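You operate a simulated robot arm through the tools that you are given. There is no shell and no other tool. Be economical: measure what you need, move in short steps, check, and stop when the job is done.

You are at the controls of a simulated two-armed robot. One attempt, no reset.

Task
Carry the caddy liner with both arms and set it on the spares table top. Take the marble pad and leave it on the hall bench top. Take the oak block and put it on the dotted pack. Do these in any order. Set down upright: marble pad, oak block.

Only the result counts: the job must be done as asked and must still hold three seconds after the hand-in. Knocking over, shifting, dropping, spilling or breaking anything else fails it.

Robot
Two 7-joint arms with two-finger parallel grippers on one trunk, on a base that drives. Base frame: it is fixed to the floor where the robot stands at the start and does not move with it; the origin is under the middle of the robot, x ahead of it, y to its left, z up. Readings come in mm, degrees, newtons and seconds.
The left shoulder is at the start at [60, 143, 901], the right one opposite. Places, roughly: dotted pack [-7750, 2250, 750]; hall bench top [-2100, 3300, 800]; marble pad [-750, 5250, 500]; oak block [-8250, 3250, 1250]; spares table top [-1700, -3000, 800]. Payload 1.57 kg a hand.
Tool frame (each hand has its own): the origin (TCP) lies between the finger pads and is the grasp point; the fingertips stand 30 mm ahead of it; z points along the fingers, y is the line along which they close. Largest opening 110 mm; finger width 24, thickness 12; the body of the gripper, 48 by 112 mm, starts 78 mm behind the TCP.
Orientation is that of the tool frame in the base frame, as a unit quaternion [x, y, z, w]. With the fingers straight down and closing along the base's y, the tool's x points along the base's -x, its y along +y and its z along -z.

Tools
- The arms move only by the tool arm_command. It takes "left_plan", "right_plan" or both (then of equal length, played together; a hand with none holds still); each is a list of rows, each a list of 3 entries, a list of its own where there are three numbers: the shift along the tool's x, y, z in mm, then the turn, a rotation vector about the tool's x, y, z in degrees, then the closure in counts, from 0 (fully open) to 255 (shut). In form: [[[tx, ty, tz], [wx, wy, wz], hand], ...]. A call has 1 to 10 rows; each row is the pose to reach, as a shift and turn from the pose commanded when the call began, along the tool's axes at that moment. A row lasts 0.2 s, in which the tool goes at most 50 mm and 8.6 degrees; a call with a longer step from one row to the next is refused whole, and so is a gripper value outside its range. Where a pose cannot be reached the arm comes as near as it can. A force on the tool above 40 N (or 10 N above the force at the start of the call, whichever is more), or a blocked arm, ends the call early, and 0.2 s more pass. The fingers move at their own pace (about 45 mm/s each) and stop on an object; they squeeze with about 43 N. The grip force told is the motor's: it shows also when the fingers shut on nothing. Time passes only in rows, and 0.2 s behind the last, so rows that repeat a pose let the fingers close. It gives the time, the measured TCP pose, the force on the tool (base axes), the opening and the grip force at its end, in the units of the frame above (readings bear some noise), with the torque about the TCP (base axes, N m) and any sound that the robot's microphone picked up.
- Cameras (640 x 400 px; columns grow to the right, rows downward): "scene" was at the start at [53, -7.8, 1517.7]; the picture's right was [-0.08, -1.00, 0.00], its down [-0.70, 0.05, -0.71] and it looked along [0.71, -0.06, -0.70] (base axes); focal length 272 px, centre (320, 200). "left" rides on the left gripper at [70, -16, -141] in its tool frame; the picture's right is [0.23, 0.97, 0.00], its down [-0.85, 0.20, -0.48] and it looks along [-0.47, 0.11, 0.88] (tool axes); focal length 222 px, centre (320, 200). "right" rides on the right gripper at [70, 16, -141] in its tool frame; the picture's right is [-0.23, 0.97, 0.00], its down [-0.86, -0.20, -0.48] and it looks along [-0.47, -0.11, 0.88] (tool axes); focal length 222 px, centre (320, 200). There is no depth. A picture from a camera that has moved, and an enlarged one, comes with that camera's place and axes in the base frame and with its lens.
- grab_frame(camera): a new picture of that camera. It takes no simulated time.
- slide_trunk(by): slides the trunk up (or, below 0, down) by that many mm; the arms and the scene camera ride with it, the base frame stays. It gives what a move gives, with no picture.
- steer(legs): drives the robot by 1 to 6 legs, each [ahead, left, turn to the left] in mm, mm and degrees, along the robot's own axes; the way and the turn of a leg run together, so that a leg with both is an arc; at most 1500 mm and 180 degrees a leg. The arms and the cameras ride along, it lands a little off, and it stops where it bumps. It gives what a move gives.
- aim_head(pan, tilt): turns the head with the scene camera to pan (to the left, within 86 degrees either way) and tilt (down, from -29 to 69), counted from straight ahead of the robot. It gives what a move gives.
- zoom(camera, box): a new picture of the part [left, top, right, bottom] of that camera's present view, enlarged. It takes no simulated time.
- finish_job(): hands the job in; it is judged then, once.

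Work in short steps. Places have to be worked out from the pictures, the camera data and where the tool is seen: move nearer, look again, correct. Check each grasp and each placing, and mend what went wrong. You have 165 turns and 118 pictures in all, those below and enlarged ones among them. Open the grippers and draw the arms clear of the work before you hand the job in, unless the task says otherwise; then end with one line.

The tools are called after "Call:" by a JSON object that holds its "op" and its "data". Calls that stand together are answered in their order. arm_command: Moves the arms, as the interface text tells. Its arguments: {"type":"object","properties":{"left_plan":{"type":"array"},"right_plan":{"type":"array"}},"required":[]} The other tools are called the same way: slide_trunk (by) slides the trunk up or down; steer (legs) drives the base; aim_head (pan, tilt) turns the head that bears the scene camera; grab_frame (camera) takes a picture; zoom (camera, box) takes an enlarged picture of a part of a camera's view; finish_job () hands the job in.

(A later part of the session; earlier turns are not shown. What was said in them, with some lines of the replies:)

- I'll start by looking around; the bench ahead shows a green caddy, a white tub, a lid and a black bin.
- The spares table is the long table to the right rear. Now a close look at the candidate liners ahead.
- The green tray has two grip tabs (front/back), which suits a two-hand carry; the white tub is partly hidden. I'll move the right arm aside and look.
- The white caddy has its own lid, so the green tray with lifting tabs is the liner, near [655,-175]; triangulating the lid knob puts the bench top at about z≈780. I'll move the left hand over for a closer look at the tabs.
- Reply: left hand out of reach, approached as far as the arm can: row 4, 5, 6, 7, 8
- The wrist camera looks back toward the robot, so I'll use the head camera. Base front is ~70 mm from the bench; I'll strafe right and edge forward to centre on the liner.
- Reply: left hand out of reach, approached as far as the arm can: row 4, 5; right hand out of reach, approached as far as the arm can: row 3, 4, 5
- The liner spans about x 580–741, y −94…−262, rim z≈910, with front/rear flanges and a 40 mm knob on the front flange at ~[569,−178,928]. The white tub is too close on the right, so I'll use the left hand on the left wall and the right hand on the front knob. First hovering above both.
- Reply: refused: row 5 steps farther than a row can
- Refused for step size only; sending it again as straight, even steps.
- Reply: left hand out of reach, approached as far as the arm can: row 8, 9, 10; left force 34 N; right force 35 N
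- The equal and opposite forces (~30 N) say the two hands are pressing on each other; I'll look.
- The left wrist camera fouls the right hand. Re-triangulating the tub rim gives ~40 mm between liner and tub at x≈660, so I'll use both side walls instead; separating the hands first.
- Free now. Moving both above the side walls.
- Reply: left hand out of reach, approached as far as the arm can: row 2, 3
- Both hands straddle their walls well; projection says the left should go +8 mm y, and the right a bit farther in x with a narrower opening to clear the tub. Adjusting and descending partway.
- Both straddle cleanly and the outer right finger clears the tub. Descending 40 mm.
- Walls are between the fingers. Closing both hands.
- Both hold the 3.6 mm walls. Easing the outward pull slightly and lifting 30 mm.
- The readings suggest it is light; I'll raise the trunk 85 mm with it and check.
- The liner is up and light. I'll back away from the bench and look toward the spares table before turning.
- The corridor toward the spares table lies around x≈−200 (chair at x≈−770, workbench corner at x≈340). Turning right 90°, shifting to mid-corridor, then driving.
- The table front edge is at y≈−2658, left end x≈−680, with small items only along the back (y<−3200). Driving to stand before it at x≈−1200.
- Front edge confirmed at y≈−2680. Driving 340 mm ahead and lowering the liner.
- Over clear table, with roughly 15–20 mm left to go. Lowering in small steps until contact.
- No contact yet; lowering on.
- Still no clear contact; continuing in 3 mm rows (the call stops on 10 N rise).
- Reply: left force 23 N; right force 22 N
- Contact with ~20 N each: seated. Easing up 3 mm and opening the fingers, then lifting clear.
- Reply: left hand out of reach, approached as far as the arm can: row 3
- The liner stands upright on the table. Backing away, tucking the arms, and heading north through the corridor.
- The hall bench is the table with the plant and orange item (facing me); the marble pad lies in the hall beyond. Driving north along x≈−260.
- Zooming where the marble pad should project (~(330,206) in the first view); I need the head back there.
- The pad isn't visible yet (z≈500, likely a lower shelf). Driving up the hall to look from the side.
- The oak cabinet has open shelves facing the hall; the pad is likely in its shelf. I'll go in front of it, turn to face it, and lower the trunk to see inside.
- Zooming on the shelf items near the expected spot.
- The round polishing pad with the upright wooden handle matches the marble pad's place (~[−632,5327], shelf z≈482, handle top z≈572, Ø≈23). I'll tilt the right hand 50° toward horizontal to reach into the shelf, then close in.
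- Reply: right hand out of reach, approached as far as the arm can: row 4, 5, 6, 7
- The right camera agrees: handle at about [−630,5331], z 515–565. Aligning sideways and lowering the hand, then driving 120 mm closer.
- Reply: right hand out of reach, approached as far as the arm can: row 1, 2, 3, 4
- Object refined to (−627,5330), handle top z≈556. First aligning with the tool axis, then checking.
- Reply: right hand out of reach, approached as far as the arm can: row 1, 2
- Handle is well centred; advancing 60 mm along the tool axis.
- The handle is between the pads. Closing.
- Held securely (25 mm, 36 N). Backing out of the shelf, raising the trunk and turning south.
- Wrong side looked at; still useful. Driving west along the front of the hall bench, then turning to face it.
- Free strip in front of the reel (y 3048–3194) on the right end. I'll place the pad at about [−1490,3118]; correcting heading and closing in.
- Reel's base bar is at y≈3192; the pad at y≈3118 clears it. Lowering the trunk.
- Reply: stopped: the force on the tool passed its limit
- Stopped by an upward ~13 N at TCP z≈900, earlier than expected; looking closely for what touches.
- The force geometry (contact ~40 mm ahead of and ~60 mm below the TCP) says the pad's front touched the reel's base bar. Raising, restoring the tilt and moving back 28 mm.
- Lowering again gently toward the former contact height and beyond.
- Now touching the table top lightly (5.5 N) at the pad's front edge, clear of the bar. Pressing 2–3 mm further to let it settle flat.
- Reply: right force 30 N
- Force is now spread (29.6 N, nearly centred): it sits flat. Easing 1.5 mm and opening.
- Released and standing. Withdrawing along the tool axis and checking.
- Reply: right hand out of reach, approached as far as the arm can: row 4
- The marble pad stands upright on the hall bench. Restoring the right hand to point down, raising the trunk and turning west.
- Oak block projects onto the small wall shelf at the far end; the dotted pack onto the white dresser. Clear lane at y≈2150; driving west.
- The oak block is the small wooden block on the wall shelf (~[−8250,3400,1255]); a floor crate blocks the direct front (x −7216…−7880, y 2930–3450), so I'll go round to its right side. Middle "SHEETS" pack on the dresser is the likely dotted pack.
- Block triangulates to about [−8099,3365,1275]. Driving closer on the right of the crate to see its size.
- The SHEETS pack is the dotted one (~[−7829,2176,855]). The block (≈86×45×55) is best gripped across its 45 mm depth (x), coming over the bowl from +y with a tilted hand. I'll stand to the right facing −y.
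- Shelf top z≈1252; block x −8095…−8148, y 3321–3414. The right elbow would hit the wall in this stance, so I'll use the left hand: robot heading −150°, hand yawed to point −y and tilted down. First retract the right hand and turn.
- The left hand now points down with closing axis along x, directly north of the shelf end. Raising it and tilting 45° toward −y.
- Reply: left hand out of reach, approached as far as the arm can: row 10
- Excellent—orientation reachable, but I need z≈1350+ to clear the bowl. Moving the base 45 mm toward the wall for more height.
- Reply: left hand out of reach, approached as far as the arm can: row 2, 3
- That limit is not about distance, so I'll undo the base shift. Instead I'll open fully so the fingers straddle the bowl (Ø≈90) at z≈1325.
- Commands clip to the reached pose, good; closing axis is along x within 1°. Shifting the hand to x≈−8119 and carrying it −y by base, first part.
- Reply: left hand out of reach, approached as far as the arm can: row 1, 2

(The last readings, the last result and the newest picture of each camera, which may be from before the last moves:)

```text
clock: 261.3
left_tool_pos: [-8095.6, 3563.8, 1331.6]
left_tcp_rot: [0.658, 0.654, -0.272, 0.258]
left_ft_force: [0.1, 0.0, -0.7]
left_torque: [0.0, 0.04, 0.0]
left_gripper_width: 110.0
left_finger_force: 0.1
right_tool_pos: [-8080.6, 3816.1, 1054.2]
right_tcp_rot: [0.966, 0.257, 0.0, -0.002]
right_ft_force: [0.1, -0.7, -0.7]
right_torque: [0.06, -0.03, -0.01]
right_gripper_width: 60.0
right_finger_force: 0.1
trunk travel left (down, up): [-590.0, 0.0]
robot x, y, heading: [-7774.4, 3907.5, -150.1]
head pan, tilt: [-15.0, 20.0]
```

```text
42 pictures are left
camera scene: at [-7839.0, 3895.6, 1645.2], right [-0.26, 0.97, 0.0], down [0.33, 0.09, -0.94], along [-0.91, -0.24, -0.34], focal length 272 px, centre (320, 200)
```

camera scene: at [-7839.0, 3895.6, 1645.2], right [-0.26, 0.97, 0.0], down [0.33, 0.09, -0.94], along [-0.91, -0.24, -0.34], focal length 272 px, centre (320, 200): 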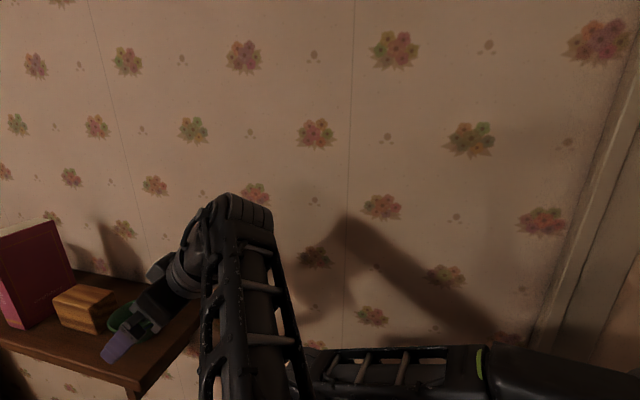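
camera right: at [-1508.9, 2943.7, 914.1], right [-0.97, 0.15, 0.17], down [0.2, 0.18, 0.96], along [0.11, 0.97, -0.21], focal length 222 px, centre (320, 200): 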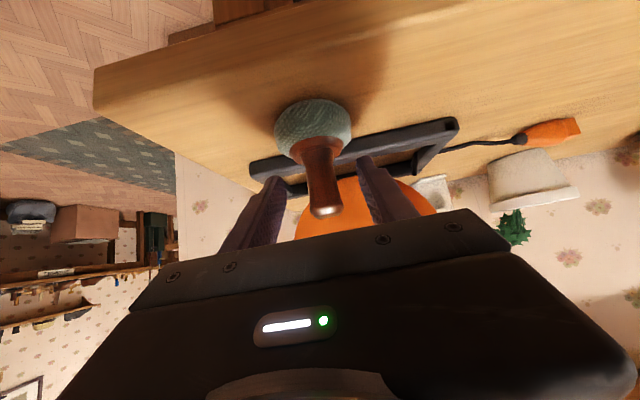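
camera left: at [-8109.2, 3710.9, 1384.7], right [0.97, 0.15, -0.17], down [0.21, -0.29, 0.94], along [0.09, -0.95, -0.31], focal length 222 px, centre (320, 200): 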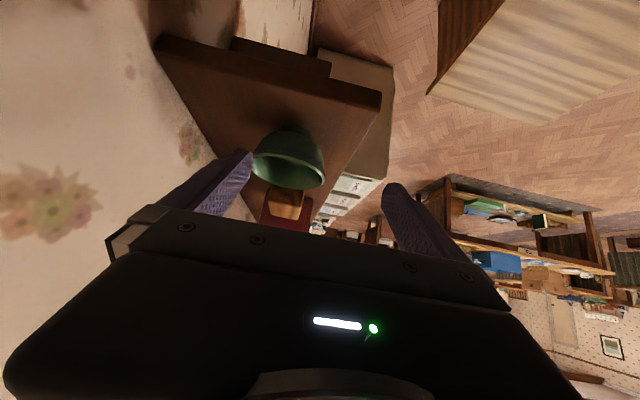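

Bowl and block lie at x≈−8126. Shifting the base 30 mm in −x first, then continuing −y with the fingers straddling over the bowl.

Call:
{"op": "steer", "data": {"legs": [[26, -15, 0]]}}

Call:
{"op": "zoom", "data": {"camera": "left", "box": [180, 80, 460, 255]}}

```text
clock: 262.1
left_tool_pos: [-8127.8, 3563.4, 1332.3]
left_tcp_rot: [0.658, 0.653, -0.271, 0.258]
left_ft_force: [-0.7, -0.4, 0.3]
left_torque: [-0.02, -0.05, 0.05]
left_gripper_width: 110.1
left_finger_force: 0.0
right_tool_pos: [-8111.5, 3815.7, 1052.1]
right_tcp_rot: [0.966, 0.257, 0.001, -0.001]
right_ft_force: [0.4, -0.9, -1.3]
right_torque: [0.0, -0.04, 0.0]
right_gripper_width: 60.1
right_finger_force: 0.0
trunk travel left (down, up): [-590.0, 0.0]
robot x, y, heading: [-7809.0, 3907.2, -149.9]
head pan, tilt: [-15.0, 20.0]
```

```text
2.29 times, centred on (320, 168) of left
camera zoom: at [-8141.4, 3711.5, 1384.3], right [0.97, 0.15, -0.17], down [0.21, -0.28, 0.94], along [0.09, -0.95, -0.31], focal length 508 px, centre (320, 274)
```

zoom: 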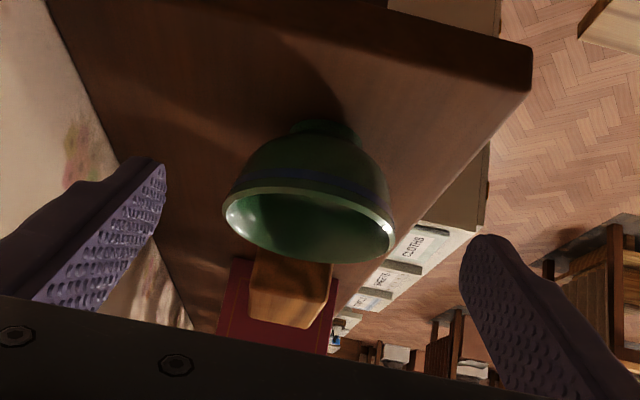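

Well centred: bowl rim z≈1295 below the fingertips (≈1302), and the fingers straddle it; block x −8152…−8102. Advancing 120 mm in −y.

Call:
{"op": "steer", "data": {"legs": [[60, 104, 0]]}}

Call:
{"op": "grab_frame", "data": {"camera": "left"}}

```text
clock: 263.4
left_tool_pos: [-8124.8, 3442.4, 1331.5]
left_tcp_rot: [0.657, 0.654, -0.271, 0.259]
left_ft_force: [-0.1, 0.1, 0.1]
left_torque: [0.03, 0.02, -0.01]
left_gripper_width: 109.9
left_finger_force: 0.0
right_tool_pos: [-8111.7, 3697.5, 1053.4]
right_tcp_rot: [0.966, 0.257, 0.001, -0.002]
right_ft_force: [0.4, 0.2, -0.7]
right_torque: [0.06, -0.04, 0.0]
right_gripper_width: 59.8
right_finger_force: 0.1
trunk travel left (down, up): [-590.0, 0.0]
robot x, y, heading: [-7808.0, 3790.0, -149.9]
head pan, tilt: [-15.0, 20.0]
```

```text
40 pictures are left
camera left: at [-8140.4, 3590.3, 1384.6], right [0.97, 0.15, -0.17], down [0.21, -0.29, 0.94], along [0.09, -0.95, -0.31], focal length 222 px, centre (320, 200)
```

left: 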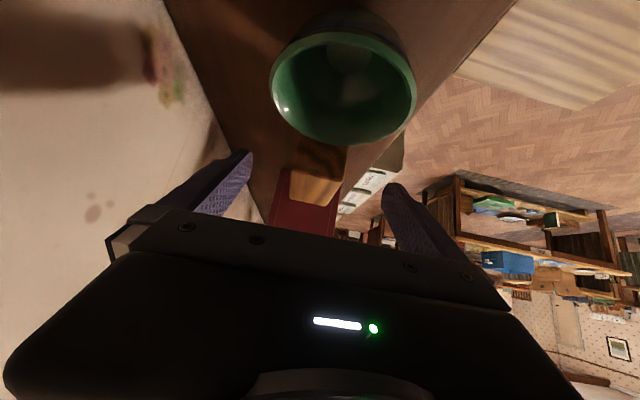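

Clear of the bowl. Moving forward 25 mm and descending along the tool axis partway, narrowing slightly afterwards.

Call:
{"op": "arm_command", "data": {"left_plan": [[[-9, 0, 9], [0, 0, 0], 0], [[-18, 0, 17], [0, 0, 0], 0], [[-18, 0, 32], [0, 0, 0], 0], [[-18, 0, 47], [0, 0, 0], 0]]}}

Call:
{"op": "zoom", "data": {"camera": "left", "box": [180, 80, 460, 255]}}

Call:
{"op": "grab_frame", "data": {"camera": "scene"}}

```text
clock: 264.4
left_tool_pos: [-8127.3, 3397.5, 1312.4]
left_tcp_rot: [0.657, 0.654, -0.272, 0.259]
left_ft_force: [0.3, -0.3, 0.0]
left_torque: [0.03, -0.01, -0.01]
left_gripper_width: 110.1
left_finger_force: 0.1
right_tool_pos: [-8111.3, 3698.0, 1053.7]
right_tcp_rot: [0.966, 0.257, -0.001, -0.001]
right_ft_force: [0.6, -0.3, 0.5]
right_torque: [0.01, 0.01, 0.01]
right_gripper_width: 59.7
right_finger_force: 0.2
trunk travel left (down, up): [-590.0, 0.0]
robot x, y, heading: [-7807.6, 3787.1, -149.8]
head pan, tilt: [-15.0, 20.0]
```

```text
2.29 times, centred on (320, 168) of left
camera zoom: at [-8141.7, 3545.3, 1362.8], right [0.97, 0.15, -0.17], down [0.21, -0.28, 0.94], along [0.09, -0.95, -0.31], focal length 508 px, centre (320, 274)
```

zoom: 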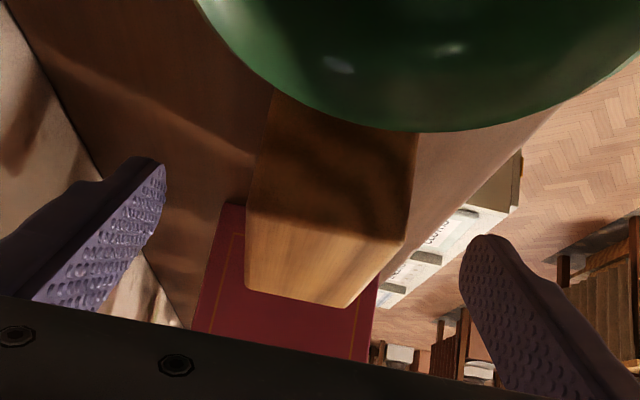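

```text
38 pictures are left
camera scene: at [-7870.4, 3777.2, 1645.2], right [-0.26, 0.97, 0.0], down [0.33, 0.09, -0.94], along [-0.91, -0.24, -0.34], focal length 272 px, centre (320, 200)
```

scene: 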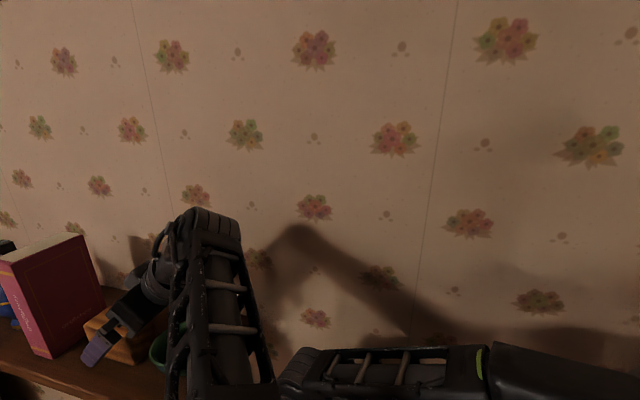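

Block (x −8152…−8109, near end y≈3418) is centred between the fingers. Descending 28 mm more along the axis and closing.

Call:
{"op": "arm_command", "data": {"left_plan": [[[0, -1, 10], [0, 0, 0], 60], [[0, -2, 20], [0, 0, 0], 60], [[0, -3, 28], [0, 0, 0], 60], [[0, -3, 28], [0, 0, 0], 60]]}}

Call:
{"op": "arm_command", "data": {"left_plan": [[[0, 0, 0], [0, 0, 0], 120], [[0, 0, 0], [0, 0, 0], 160], [[0, 0, 0], [0, 0, 0], 255], [[0, 0, 0], [0, 0, 0], 255], [[0, 0, 0], [0, 0, 0], 255]]}}

Call:
{"op": "zoom", "data": {"camera": "left", "box": [180, 80, 460, 255]}}

```text
clock: 265.4
left_tool_pos: [-8130.8, 3377.8, 1291.1]
left_tcp_rot: [0.658, 0.653, -0.272, 0.258]
left_ft_force: [-1.1, 0.6, 0.2]
left_torque: [0.01, -0.02, 0.0]
left_gripper_width: 84.2
left_finger_force: 0.0
right_tool_pos: [-8111.8, 3697.8, 1054.0]
right_tcp_rot: [0.967, 0.256, -0.001, -0.002]
right_ft_force: [0.7, 0.3, 0.6]
right_torque: [-0.03, 0.0, 0.02]
right_gripper_width: 60.3
right_finger_force: 0.1
trunk travel left (down, up): [-590.0, 0.0]
robot x, y, heading: [-7810.0, 3788.0, -150.1]
head pan, tilt: [-15.0, 20.0]
```

```text
clock: 266.6
left_tool_pos: [-8129.7, 3378.8, 1292.2]
left_tcp_rot: [0.658, 0.653, -0.272, 0.258]
left_ft_force: [1.3, 0.5, 1.2]
left_torque: [-0.06, -0.14, 0.03]
left_gripper_width: 49.7
left_finger_force: 38.9
right_tool_pos: [-8111.6, 3697.8, 1053.0]
right_tcp_rot: [0.966, 0.257, 0.0, -0.001]
right_ft_force: [-0.6, 0.4, 0.0]
right_torque: [0.0, -0.01, 0.01]
right_gripper_width: 60.2
right_finger_force: 0.0
trunk travel left (down, up): [-590.0, 0.0]
robot x, y, heading: [-7803.9, 3783.1, -150.0]
head pan, tilt: [-15.0, 20.0]
```

```text
2.29 times, centred on (320, 168) of left
camera zoom: at [-8144.5, 3526.8, 1343.3], right [0.97, 0.15, -0.17], down [0.21, -0.28, 0.94], along [0.09, -0.95, -0.31], focal length 508 px, centre (320, 274)
```

zoom: 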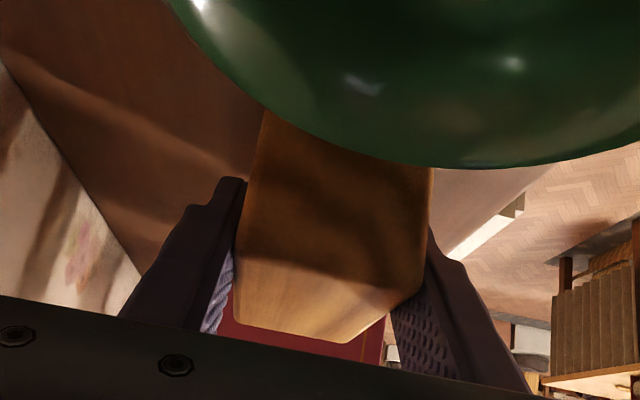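

Gripped (49.7 mm, 39 N). Lifting 32 mm, then leaving the shelf forward (+x) by base, clear of bowl and book.

Call:
{"op": "arm_command", "data": {"left_plan": [[[-6, 0, -6], [0, 0, 0], 255], [[-12, 0, -12], [0, 0, 0], 255], [[-18, 0, -18], [0, 0, 0], 255], [[-23, 0, -23], [0, 0, 0], 255]]}}

Call:
{"op": "grab_frame", "data": {"camera": "left"}}

```text
clock: 267.6
left_tool_pos: [-8130.7, 3377.2, 1324.4]
left_tcp_rot: [0.658, 0.653, -0.272, 0.257]
left_ft_force: [-0.2, 1.0, -2.5]
left_torque: [0.02, 0.02, -0.03]
left_gripper_width: 49.3
left_finger_force: 42.8
right_tool_pos: [-8111.9, 3698.5, 1053.6]
right_tcp_rot: [0.966, 0.257, -0.001, -0.001]
right_ft_force: [0.4, 0.8, -0.3]
right_torque: [-0.01, 0.01, -0.03]
right_gripper_width: 59.9
right_finger_force: 0.0
trunk travel left (down, up): [-590.0, 0.0]
robot x, y, heading: [-7810.5, 3789.1, -150.0]
head pan, tilt: [-15.0, 20.0]
```

```text
36 pictures are left
camera left: at [-8143.8, 3525.7, 1375.4], right [0.97, 0.15, -0.17], down [0.21, -0.28, 0.94], along [0.09, -0.95, -0.31], focal length 222 px, centre (320, 200)
```

left: 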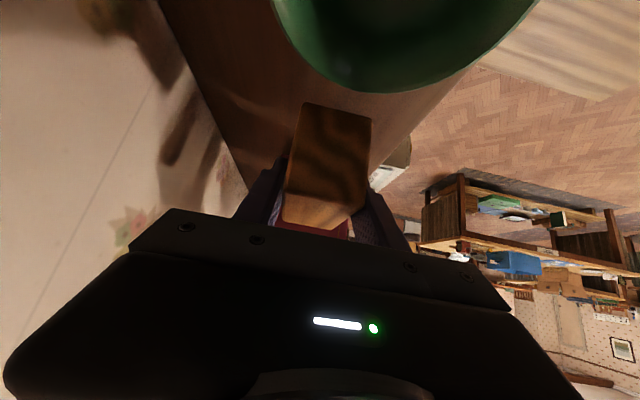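

Lifted cleanly. Moving the base +x by 260 mm so the block leaves the shelf.

Call:
{"op": "steer", "data": {"legs": [[-225, 130, 0]]}}

Call:
{"op": "aim_head", "data": {"pan": 15, "tilt": 25}}

Call:
{"op": "grab_frame", "data": {"camera": "scene"}}

```text
clock: 269.5
left_tool_pos: [-7860.6, 3377.3, 1322.9]
left_tcp_rot: [0.656, 0.656, -0.271, 0.259]
left_ft_force: [0.2, 0.0, -1.2]
left_torque: [0.02, 0.02, -0.03]
left_gripper_width: 49.7
left_finger_force: 42.5
right_tool_pos: [-7841.7, 3697.9, 1054.3]
right_tcp_rot: [0.966, 0.26, -0.001, -0.001]
right_ft_force: [0.2, 0.7, 0.1]
right_torque: [0.0, 0.04, 0.01]
right_gripper_width: 60.1
right_finger_force: 0.1
trunk travel left (down, up): [-590.0, 0.0]
robot x, y, heading: [-7542.1, 3789.3, -149.7]
head pan, tilt: [-15.0, 20.0]
```

```text
clock: 270.4
left_tool_pos: [-7862.1, 3376.7, 1323.8]
left_tcp_rot: [0.656, 0.655, -0.271, 0.259]
left_ft_force: [-0.3, 0.0, -1.0]
left_torque: [0.03, 0.01, -0.05]
left_gripper_width: 49.6
left_finger_force: 42.9
right_tool_pos: [-7843.4, 3697.4, 1053.2]
right_tcp_rot: [0.966, 0.26, 0.0, -0.001]
right_ft_force: [0.1, -0.2, -0.2]
right_torque: [-0.03, -0.01, 0.01]
right_gripper_width: 60.5
right_finger_force: 0.0
trunk travel left (down, up): [-590.0, 0.0]
robot x, y, heading: [-7541.2, 3787.0, -149.8]
head pan, tilt: [15.0, 25.0]
```

```text
35 pictures are left
camera scene: at [-7578.1, 3737.6, 1637.1], right [-0.71, 0.7, 0.0], down [0.3, 0.3, -0.91], along [-0.64, -0.64, -0.42], focal length 272 px, centre (320, 200)
```

scene: 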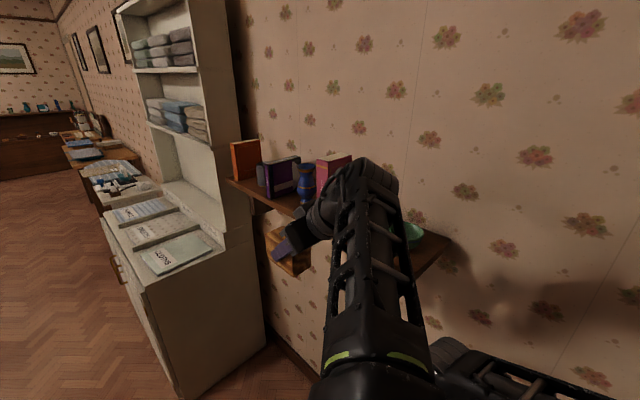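

Block is clear of the shelf. Backing out to x≈−6750, facing west, and strafing to the dresser's centreline.

Call:
{"op": "steer", "data": {"legs": [[-684, 395, 0], [0, 0, -30.2], [0, 800, 0], [0, 700, 0]]}}

Call:
{"op": "aim_head", "data": {"pan": 0, "tilt": 30}}

Call:
{"op": "grab_frame", "data": {"camera": "scene"}}

```text
clock: 283.6
left_tool_pos: [-7209.6, 2102.2, 1322.5]
left_tcp_rot: [0.804, 0.462, -0.329, 0.179]
left_ft_force: [-0.1, -1.3, -1.9]
left_torque: [0.03, -0.02, -0.02]
left_gripper_width: 49.8
left_finger_force: 42.6
right_tool_pos: [-7034.5, 2372.5, 1053.3]
right_tcp_rot: [1.0, 0.0, 0.0, -0.002]
right_ft_force: [-0.5, -0.3, 0.1]
right_torque: [-0.02, -0.02, 0.0]
right_gripper_width: 60.1
right_finger_force: 0.1
trunk travel left (down, up): [-590.0, 0.0]
robot x, y, heading: [-6723.5, 2301.0, -179.9]
head pan, tilt: [15.0, 25.0]
```

```text
clock: 284.4
left_tool_pos: [-7209.0, 2103.8, 1323.3]
left_tcp_rot: [0.803, 0.463, -0.329, 0.18]
left_ft_force: [-0.2, 0.4, -2.1]
left_torque: [0.04, 0.01, 0.01]
left_gripper_width: 49.8
left_finger_force: 43.1
right_tool_pos: [-7035.2, 2372.4, 1052.6]
right_tcp_rot: [1.0, 0.0, 0.0, -0.001]
right_ft_force: [-0.5, -1.0, 0.2]
right_torque: [0.03, 0.01, 0.04]
right_gripper_width: 59.9
right_finger_force: 0.1
trunk travel left (down, up): [-590.0, 0.0]
robot x, y, heading: [-6726.6, 2302.3, -180.0]
head pan, tilt: [0.0, 30.0]
```

```text
34 pictures are left
camera scene: at [-6784.5, 2298.7, 1629.2], right [-0.01, 1.0, 0.0], down [0.5, 0.0, -0.87], along [-0.87, 0.0, -0.5], focal length 272 px, centre (320, 200)
```

scene: 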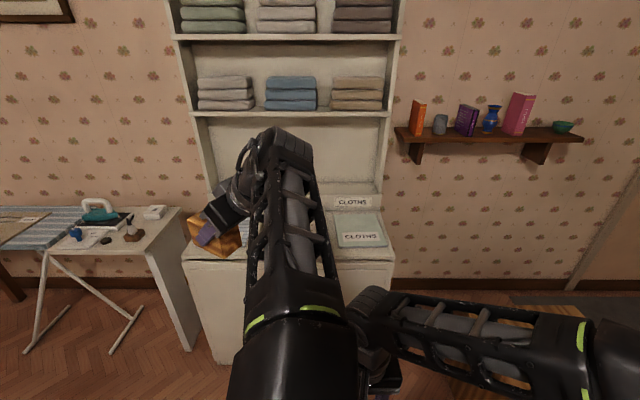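

Shelf items are undisturbed. Yawing the left hand 60° so it points straight ahead (−x), block kept level.

Call:
{"op": "arm_command", "data": {"left_plan": [[[0, 0, 0], [5.9, 0.1, 6.1], 255], [[0, 0, 0], [11.8, 0.3, 12.2], 255], [[0, 0, 0], [17.7, 0.4, 18.3], 255], [[0, 0, 0], [23.6, 0.5, 24.4], 255], [[0, 0, 0], [29.5, 0.7, 30.5], 255], [[0, 0, 0], [35.4, 0.8, 36.6], 255], [[0, 0, 0], [41.5, 0.9, 43], 255], [[0, 0, 0], [41.5, 0.9, 43], 255]]}}

```text
refused: row 7 steps farther than a row can; nothing moved
```

Call:
{"op": "arm_command", "data": {"left_plan": [[[0, 0, 0], [5.9, 0.1, 6.1], 255], [[0, 0, 0], [11.8, 0.3, 12.2], 255], [[0, 0, 0], [17.7, 0.4, 18.3], 255], [[0, 0, 0], [23.6, 0.5, 24.4], 255], [[0, 0, 0], [29.5, 0.7, 30.5], 255], [[0, 0, 0], [35.4, 0.8, 36.6], 255], [[0, 0, 0], [41.2, 0.9, 42.6], 255], [[0, 0, 0], [41.6, 0.9, 43], 255]]}}

Call:
{"op": "slide_trunk", "data": {"by": -300}}

Call:
{"op": "grab_frame", "data": {"camera": "scene"}}

```text
clock: 286.1
left_tool_pos: [-7209.4, 2104.5, 1323.0]
left_tcp_rot: [0.927, 0.0, -0.375, -0.008]
left_ft_force: [0.5, 0.4, -0.8]
left_torque: [0.0, -0.05, 0.0]
left_gripper_width: 49.6
left_finger_force: 42.8
right_tool_pos: [-7033.9, 2372.4, 1053.2]
right_tcp_rot: [1.0, 0.001, 0.0, -0.002]
right_ft_force: [1.1, 0.5, -0.6]
right_torque: [0.0, -0.03, -0.01]
right_gripper_width: 60.0
right_finger_force: 0.0
trunk travel left (down, up): [-590.0, 0.0]
robot x, y, heading: [-6726.7, 2297.9, -179.8]
head pan, tilt: [0.0, 30.0]
```

```text
clock: 289.1
left_tool_pos: [-7209.1, 2104.8, 1021.5]
left_tcp_rot: [0.927, 0.0, -0.374, -0.009]
left_ft_force: [0.3, 0.6, -1.9]
left_torque: [0.0, -0.04, -0.06]
left_gripper_width: 49.7
left_finger_force: 43.2
right_tool_pos: [-7033.8, 2372.5, 752.9]
right_tcp_rot: [1.0, 0.001, 0.0, -0.002]
right_ft_force: [-0.4, 0.3, -0.6]
right_torque: [0.01, -0.03, -0.05]
right_gripper_width: 60.0
right_finger_force: 0.1
trunk travel left (down, up): [-290.0, 300.0]
robot x, y, heading: [-6723.7, 2298.9, -179.7]
head pan, tilt: [0.0, 30.0]
```

```text
33 pictures are left
camera scene: at [-6784.4, 2298.7, 1329.2], right [0.0, 1.0, 0.0], down [0.5, 0.0, -0.87], along [-0.87, 0.0, -0.5], focal length 272 px, centre (320, 200)
```

scene: 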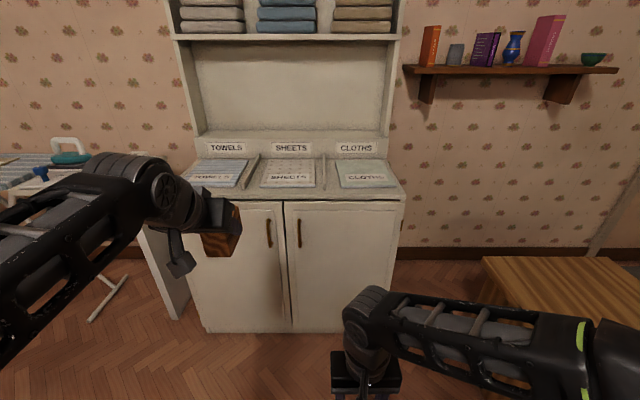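

Dresser top front edge is near x≈−7680; the dotted pack spans x −7696…−7980, y≈2070–2280. Aligning and driving closer, then viewing the surface (it may slope).

Call:
{"op": "steer", "data": {"legs": [[0, -68, 0], [400, 0, 0]]}}

Call:
{"op": "grab_frame", "data": {"camera": "left"}}

Call:
{"op": "zoom", "data": {"camera": "scene", "box": [150, 150, 430, 325]}}

```text
clock: 292.2
left_tool_pos: [-7608.1, 2172.4, 1022.1]
left_tcp_rot: [0.927, -0.001, -0.375, -0.008]
left_ft_force: [0.4, -0.5, -1.5]
left_torque: [0.0, -0.03, -0.02]
left_gripper_width: 49.4
left_finger_force: 43.4
right_tool_pos: [-7433.6, 2440.4, 753.7]
right_tcp_rot: [1.0, -0.001, 0.0, -0.001]
right_ft_force: [0.3, 0.3, 0.7]
right_torque: [-0.01, 0.01, 0.0]
right_gripper_width: 59.6
right_finger_force: 0.0
trunk travel left (down, up): [-290.0, 300.0]
robot x, y, heading: [-7123.2, 2368.1, -180.1]
head pan, tilt: [0.0, 30.0]
```

```text
32 pictures are left
camera left: at [-7460.4, 2186.7, 1074.9], right [0.16, -0.97, -0.17], down [-0.28, -0.21, 0.94], along [-0.95, -0.1, -0.31], focal length 222 px, centre (320, 200)
```

left: 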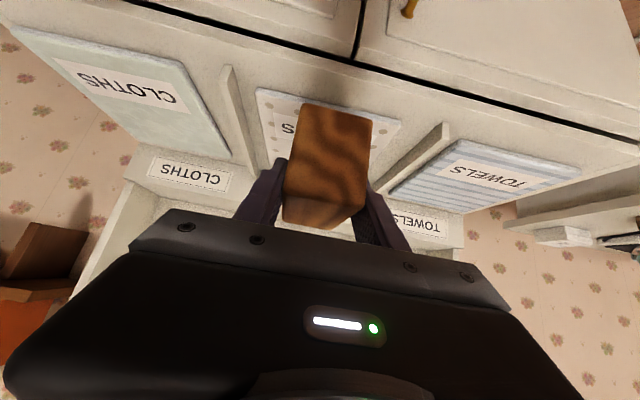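

```text
2.29 times, centred on (290, 238) of scene
camera zoom: at [-7183.8, 2366.1, 1329.1], right [0.0, 1.0, 0.0], down [0.5, 0.0, -0.87], along [-0.87, 0.0, -0.5], focal length 621 px, centre (389, 114)
```

zoom: 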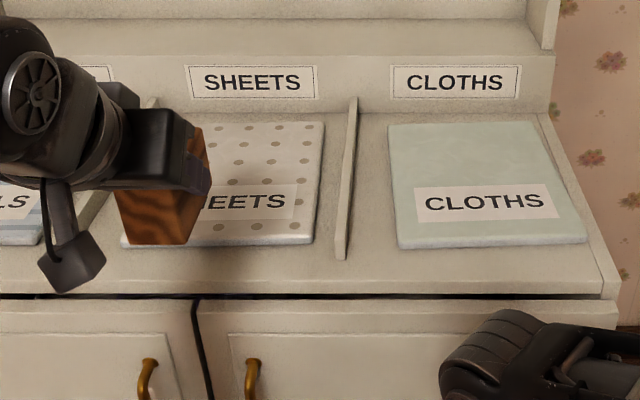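

Surface at roughly z 835–857. Driving 125 mm closer, then extending the left arm forward/down to hover over the dotted pack at about [−7850,2165].

Call:
{"op": "steer", "data": {"legs": [[125, 0, 0]]}}

Call:
{"op": "arm_command", "data": {"left_plan": [[[-3, 1, 24], [0, 0, 0], 255], [[-6, 2, 48], [0, 0, 0], 255], [[-9, 4, 72], [0, 0, 0], 255], [[-12, 5, 96], [0, 0, 0], 255], [[-15, 6, 120], [0, 0, 0], 255], [[-17, 7, 144], [0, 0, 0], 255]]}}

Call:
{"op": "zoom", "data": {"camera": "scene", "box": [150, 150, 430, 325]}}

Call:
{"op": "grab_frame", "data": {"camera": "left"}}

```text
clock: 293.5
left_tool_pos: [-7739.1, 2172.1, 1023.2]
left_tcp_rot: [0.927, -0.002, -0.375, -0.009]
left_ft_force: [-0.3, 0.3, -2.0]
left_torque: [0.05, -0.02, -0.02]
left_gripper_width: 49.5
left_finger_force: 43.2
right_tool_pos: [-7561.5, 2440.8, 753.4]
right_tcp_rot: [1.0, -0.002, 0.0, -0.002]
right_ft_force: [-0.1, -0.7, 0.7]
right_torque: [0.0, -0.01, 0.05]
right_gripper_width: 60.2
right_finger_force: 0.2
trunk travel left (down, up): [-290.0, 300.0]
robot x, y, heading: [-7255.3, 2365.9, 180.3]
head pan, tilt: [0.0, 30.0]
```

```text
clock: 294.9
left_tool_pos: [-7852.5, 2170.6, 930.8]
left_tcp_rot: [0.927, -0.003, -0.375, -0.009]
left_ft_force: [0.8, 0.3, -1.8]
left_torque: [-0.01, -0.02, 0.02]
left_gripper_width: 49.6
left_finger_force: 43.3
right_tool_pos: [-7563.6, 2441.6, 753.1]
right_tcp_rot: [1.0, -0.002, 0.001, -0.001]
right_ft_force: [-0.5, -0.3, 0.5]
right_torque: [-0.02, 0.03, -0.02]
right_gripper_width: 60.0
right_finger_force: 0.0
trunk travel left (down, up): [-290.0, 300.0]
robot x, y, heading: [-7255.4, 2363.0, 179.9]
head pan, tilt: [0.0, 30.0]
```

```text
2.29 times, centred on (290, 238) of scene
camera zoom: at [-7313.7, 2366.1, 1329.1], right [0.0, 1.0, 0.0], down [0.5, 0.0, -0.87], along [-0.87, 0.0, -0.5], focal length 621 px, centre (389, 114)
```

zoom: 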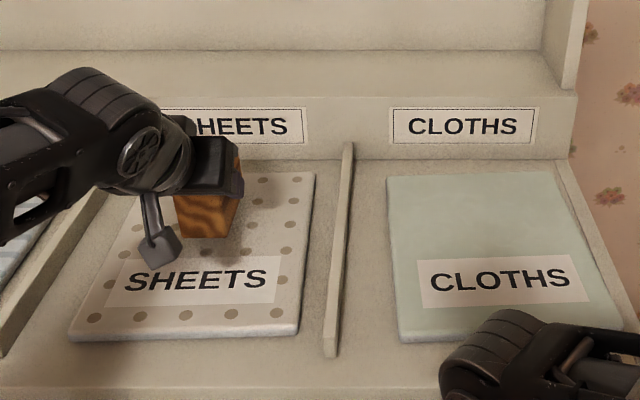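

```text
29 pictures are left
camera left: at [-7703.6, 2184.2, 983.3], right [0.15, -0.97, -0.17], down [-0.28, -0.21, 0.94], along [-0.95, -0.09, -0.31], focal length 222 px, centre (320, 200)
```

left: 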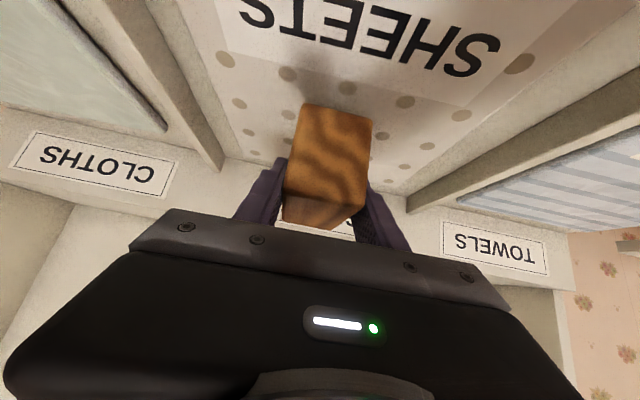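

Centred over the dotted pack, whose top is essentially level at z≈850. Lowering 28 mm by trunk, then feeling for contact.

Call:
{"op": "slide_trunk", "data": {"by": -28}}

Call:
{"op": "arm_command", "data": {"left_plan": [[[2, 0, 2], [0, 0, 0], 255], [[4, 0, 4], [0, 0, 0], 255], [[4, 0, 4], [0, 0, 0], 255]]}}

Call:
{"op": "zoom", "data": {"camera": "left", "box": [220, 70, 420, 195]}}

```text
clock: 295.7
left_tool_pos: [-7851.8, 2170.9, 906.4]
left_tcp_rot: [0.926, -0.002, -0.378, -0.008]
left_ft_force: [-2.3, -2.4, 14.2]
left_torque: [-0.49, -0.34, -0.15]
left_gripper_width: 49.9
left_finger_force: 43.2
right_tool_pos: [-7562.8, 2442.9, 725.5]
right_tcp_rot: [1.0, -0.002, 0.0, -0.002]
right_ft_force: [-0.1, 0.0, 0.3]
right_torque: [0.02, 0.02, -0.01]
right_gripper_width: 60.0
right_finger_force: 0.1
trunk travel left (down, up): [-262.0, 328.0]
robot x, y, heading: [-7258.1, 2367.1, 179.9]
head pan, tilt: [0.0, 30.0]
```

```text
clock: 296.5
left_tool_pos: [-7850.4, 2172.0, 905.2]
left_tcp_rot: [0.924, -0.001, -0.382, -0.008]
left_ft_force: [-4.5, -1.7, 39.1]
left_torque: [-0.87, -0.29, -0.16]
left_gripper_width: 49.6
left_finger_force: 43.5
right_tool_pos: [-7561.6, 2441.0, 726.2]
right_tcp_rot: [1.0, -0.002, 0.0, 0.0]
right_ft_force: [0.2, -0.7, 0.3]
right_torque: [0.01, -0.02, -0.01]
right_gripper_width: 59.7
right_finger_force: 0.1
trunk travel left (down, up): [-262.0, 328.0]
robot x, y, heading: [-7252.3, 2371.0, 179.9]
head pan, tilt: [0.0, 30.0]
```

```text
3.20 times, centred on (320, 132) of left
camera zoom: at [-7702.4, 2185.0, 955.6], right [0.15, -0.97, -0.18], down [-0.27, -0.21, 0.94], along [-0.95, -0.09, -0.3], focal length 711 px, centre (320, 416)
```

zoom: 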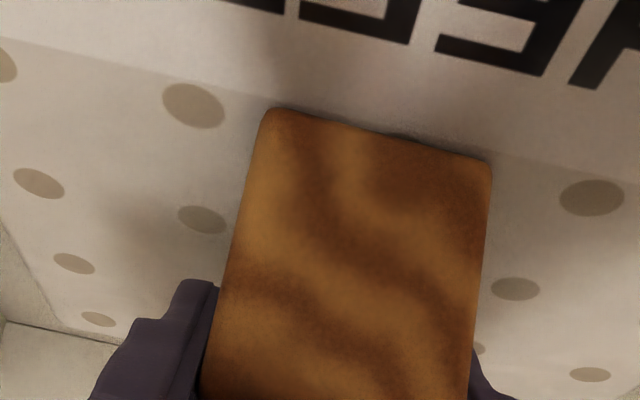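

Contact confirmed (39 N). Easing back ~6 mm of command to reduce load, then opening gently.

Call:
{"op": "arm_command", "data": {"left_plan": [[[-2, 0, -2], [0, 0, 0], 255], [[-4.5, 0, -4.5], [0, 0, 0], 255], [[-4.5, 0, -4.5], [0, 0, 0], 255]]}}

Call:
{"op": "arm_command", "data": {"left_plan": [[[0, 0, 0], [0, 0, 0], 120], [[0, 0, 0], [0, 0, 0], 100], [[0, 0, 0], [0, 0, 0], 72], [[0, 0, 0], [0, 0, 0], 72]]}}

Call:
{"op": "grab_frame", "data": {"camera": "left"}}

```text
clock: 297.3
left_tool_pos: [-7851.4, 2171.9, 905.3]
left_tcp_rot: [0.926, -0.001, -0.377, -0.009]
left_ft_force: [-3.7, 1.4, 17.2]
left_torque: [-0.37, 1.24, -0.17]
left_gripper_width: 49.5
left_finger_force: 43.5
right_tool_pos: [-7561.6, 2441.7, 725.3]
right_tcp_rot: [1.0, -0.001, -0.001, -0.001]
right_ft_force: [0.1, 0.5, -0.3]
right_torque: [0.0, 0.02, 0.01]
right_gripper_width: 59.9
right_finger_force: 0.0
trunk travel left (down, up): [-262.0, 328.0]
robot x, y, heading: [-7257.4, 2365.4, 179.9]
head pan, tilt: [0.0, 30.0]
```

```text
clock: 298.3
left_tool_pos: [-7851.6, 2170.2, 905.1]
left_tcp_rot: [0.927, -0.002, -0.374, -0.009]
left_ft_force: [-0.7, 0.0, -0.3]
left_torque: [0.02, 0.01, -0.01]
left_gripper_width: 78.9
left_finger_force: 0.0
right_tool_pos: [-7563.0, 2441.4, 725.4]
right_tcp_rot: [1.0, -0.002, 0.0, -0.001]
right_ft_force: [-0.8, -0.3, 0.9]
right_torque: [0.0, 0.0, 0.02]
right_gripper_width: 59.9
right_finger_force: 0.0
trunk travel left (down, up): [-262.0, 328.0]
robot x, y, heading: [-7251.8, 2363.7, 180.0]
head pan, tilt: [0.0, 30.0]
```

```text
27 pictures are left
camera left: at [-7703.1, 2184.0, 956.8], right [0.15, -0.97, -0.17], down [-0.28, -0.21, 0.94], along [-0.95, -0.09, -0.31], focal length 222 px, centre (320, 200)
```

left: 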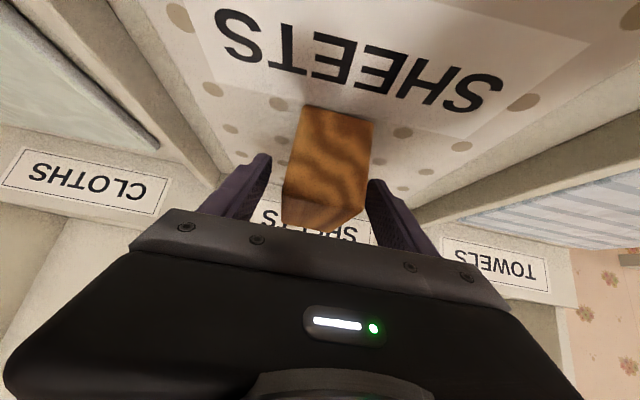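

The block rests on the pack, fingers open. Withdrawing along the tool axis, then backing off.

Call:
{"op": "arm_command", "data": {"left_plan": [[[0, 0, -25], [0, 0, 0], 72], [[0, 0, -60], [0, 0, 0], 72], [[0, 0, -95], [0, 0, 0], 72], [[0, 0, -125], [0, 0, 0], 72]]}}

Call:
{"op": "steer", "data": {"legs": [[-400, 0, 0]]}}

Call:
{"op": "aim_head", "data": {"pan": 0, "tilt": 25}}

Call:
{"op": "zoom", "data": {"camera": "scene", "box": [180, 120, 420, 270]}}

```text
clock: 299.3
left_tool_pos: [-7763.9, 2168.8, 993.0]
left_tcp_rot: [0.927, -0.002, -0.375, -0.009]
left_ft_force: [0.3, -0.2, 0.0]
left_torque: [-0.04, -0.04, -0.01]
left_gripper_width: 79.1
left_finger_force: 0.0
right_tool_pos: [-7561.6, 2441.4, 725.1]
right_tcp_rot: [1.0, -0.002, 0.0, -0.002]
right_ft_force: [0.7, -0.5, 0.1]
right_torque: [0.01, -0.01, 0.01]
right_gripper_width: 60.1
right_finger_force: 0.1
trunk travel left (down, up): [-262.0, 328.0]
robot x, y, heading: [-7251.8, 2367.1, 180.1]
head pan, tilt: [0.0, 30.0]
```

```text
clock: 301.8
left_tool_pos: [-7364.1, 2166.8, 993.1]
left_tcp_rot: [0.927, 0.0, -0.375, -0.008]
left_ft_force: [-0.6, 0.5, -0.1]
left_torque: [-0.01, -0.03, 0.01]
left_gripper_width: 78.9
left_finger_force: 0.1
right_tool_pos: [-7163.5, 2440.6, 725.0]
right_tcp_rot: [1.0, 0.0, 0.0, -0.001]
right_ft_force: [-0.3, -0.4, -0.3]
right_torque: [0.01, 0.02, 0.02]
right_gripper_width: 59.9
right_finger_force: 0.1
trunk travel left (down, up): [-262.0, 328.0]
robot x, y, heading: [-6856.3, 2369.4, -179.7]
head pan, tilt: [0.0, 30.0]
```

```text
clock: 302.4
left_tool_pos: [-7364.8, 2166.5, 993.3]
left_tcp_rot: [0.927, 0.0, -0.375, -0.008]
left_ft_force: [0.4, -0.3, -0.6]
left_torque: [-0.01, 0.0, 0.01]
left_gripper_width: 79.1
left_finger_force: 0.1
right_tool_pos: [-7162.1, 2441.0, 725.3]
right_tcp_rot: [1.0, 0.0, -0.001, -0.002]
right_ft_force: [-0.5, -0.5, 0.5]
right_torque: [-0.01, 0.01, 0.0]
right_gripper_width: 60.0
right_finger_force: 0.1
trunk travel left (down, up): [-262.0, 328.0]
robot x, y, heading: [-6853.6, 2365.2, -180.2]
head pan, tilt: [0.0, 25.0]
```

```text
2.67 times, centred on (300, 195) of scene
camera zoom: at [-6915.7, 2366.3, 1309.1], right [0.0, 1.0, 0.0], down [0.42, 0.0, -0.91], along [-0.91, 0.0, -0.42], focal length 724 px, centre (373, 213)
```

zoom: 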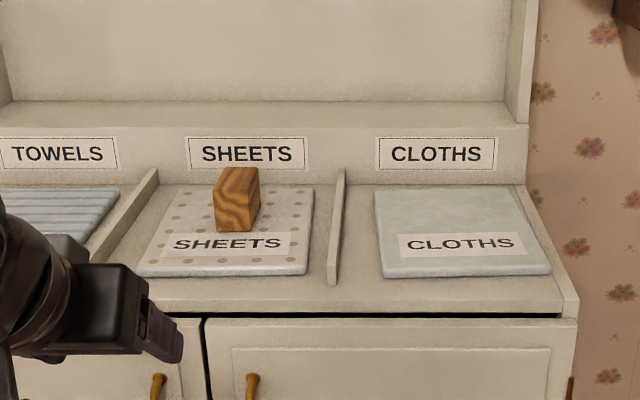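

Block sits upright on the dotted pack. Opening both grippers fully before hand-in.

Call:
{"op": "arm_command", "data": {"left_plan": [[[0, 0, 0], [0, 0, 0], 0], [[0, 0, 0], [0, 0, 0], 0], [[0, 0, 0], [0, 0, 0], 0]], "right_plan": [[[0, 0, 0], [0, 0, 0], 0], [[0, 0, 0], [0, 0, 0], 0], [[0, 0, 0], [0, 0, 0], 0]]}}

Call:
{"op": "finish_job", "data": {}}

```text
clock: 303.2
left_tool_pos: [-7364.2, 2167.2, 993.2]
left_tcp_rot: [0.927, 0.001, -0.375, -0.008]
left_ft_force: [0.4, 0.4, -0.7]
left_torque: [0.0, 0.01, 0.0]
left_gripper_width: 110.0
left_finger_force: 0.0
right_tool_pos: [-7163.5, 2440.1, 725.1]
right_tcp_rot: [1.0, 0.0, 0.0, -0.002]
right_ft_force: [-0.2, -0.5, 0.2]
right_torque: [0.02, -0.01, -0.05]
right_gripper_width: 110.2
right_finger_force: 0.1
trunk travel left (down, up): [-262.0, 328.0]
robot x, y, heading: [-6854.1, 2365.9, -180.0]
head pan, tilt: [0.0, 25.0]
```

```text
The job is handed in.
```

Handed in: the caddy liner is on the spares table, the marble pad stands upright on the hall bench, and the oak block stands upright on the dotted pack; I identified the liner (the green tray) and the marble pad (the round pad with a wooden handle) by appearance and location, and the pad briefly touched the cable reel's base bar with no visible shift.
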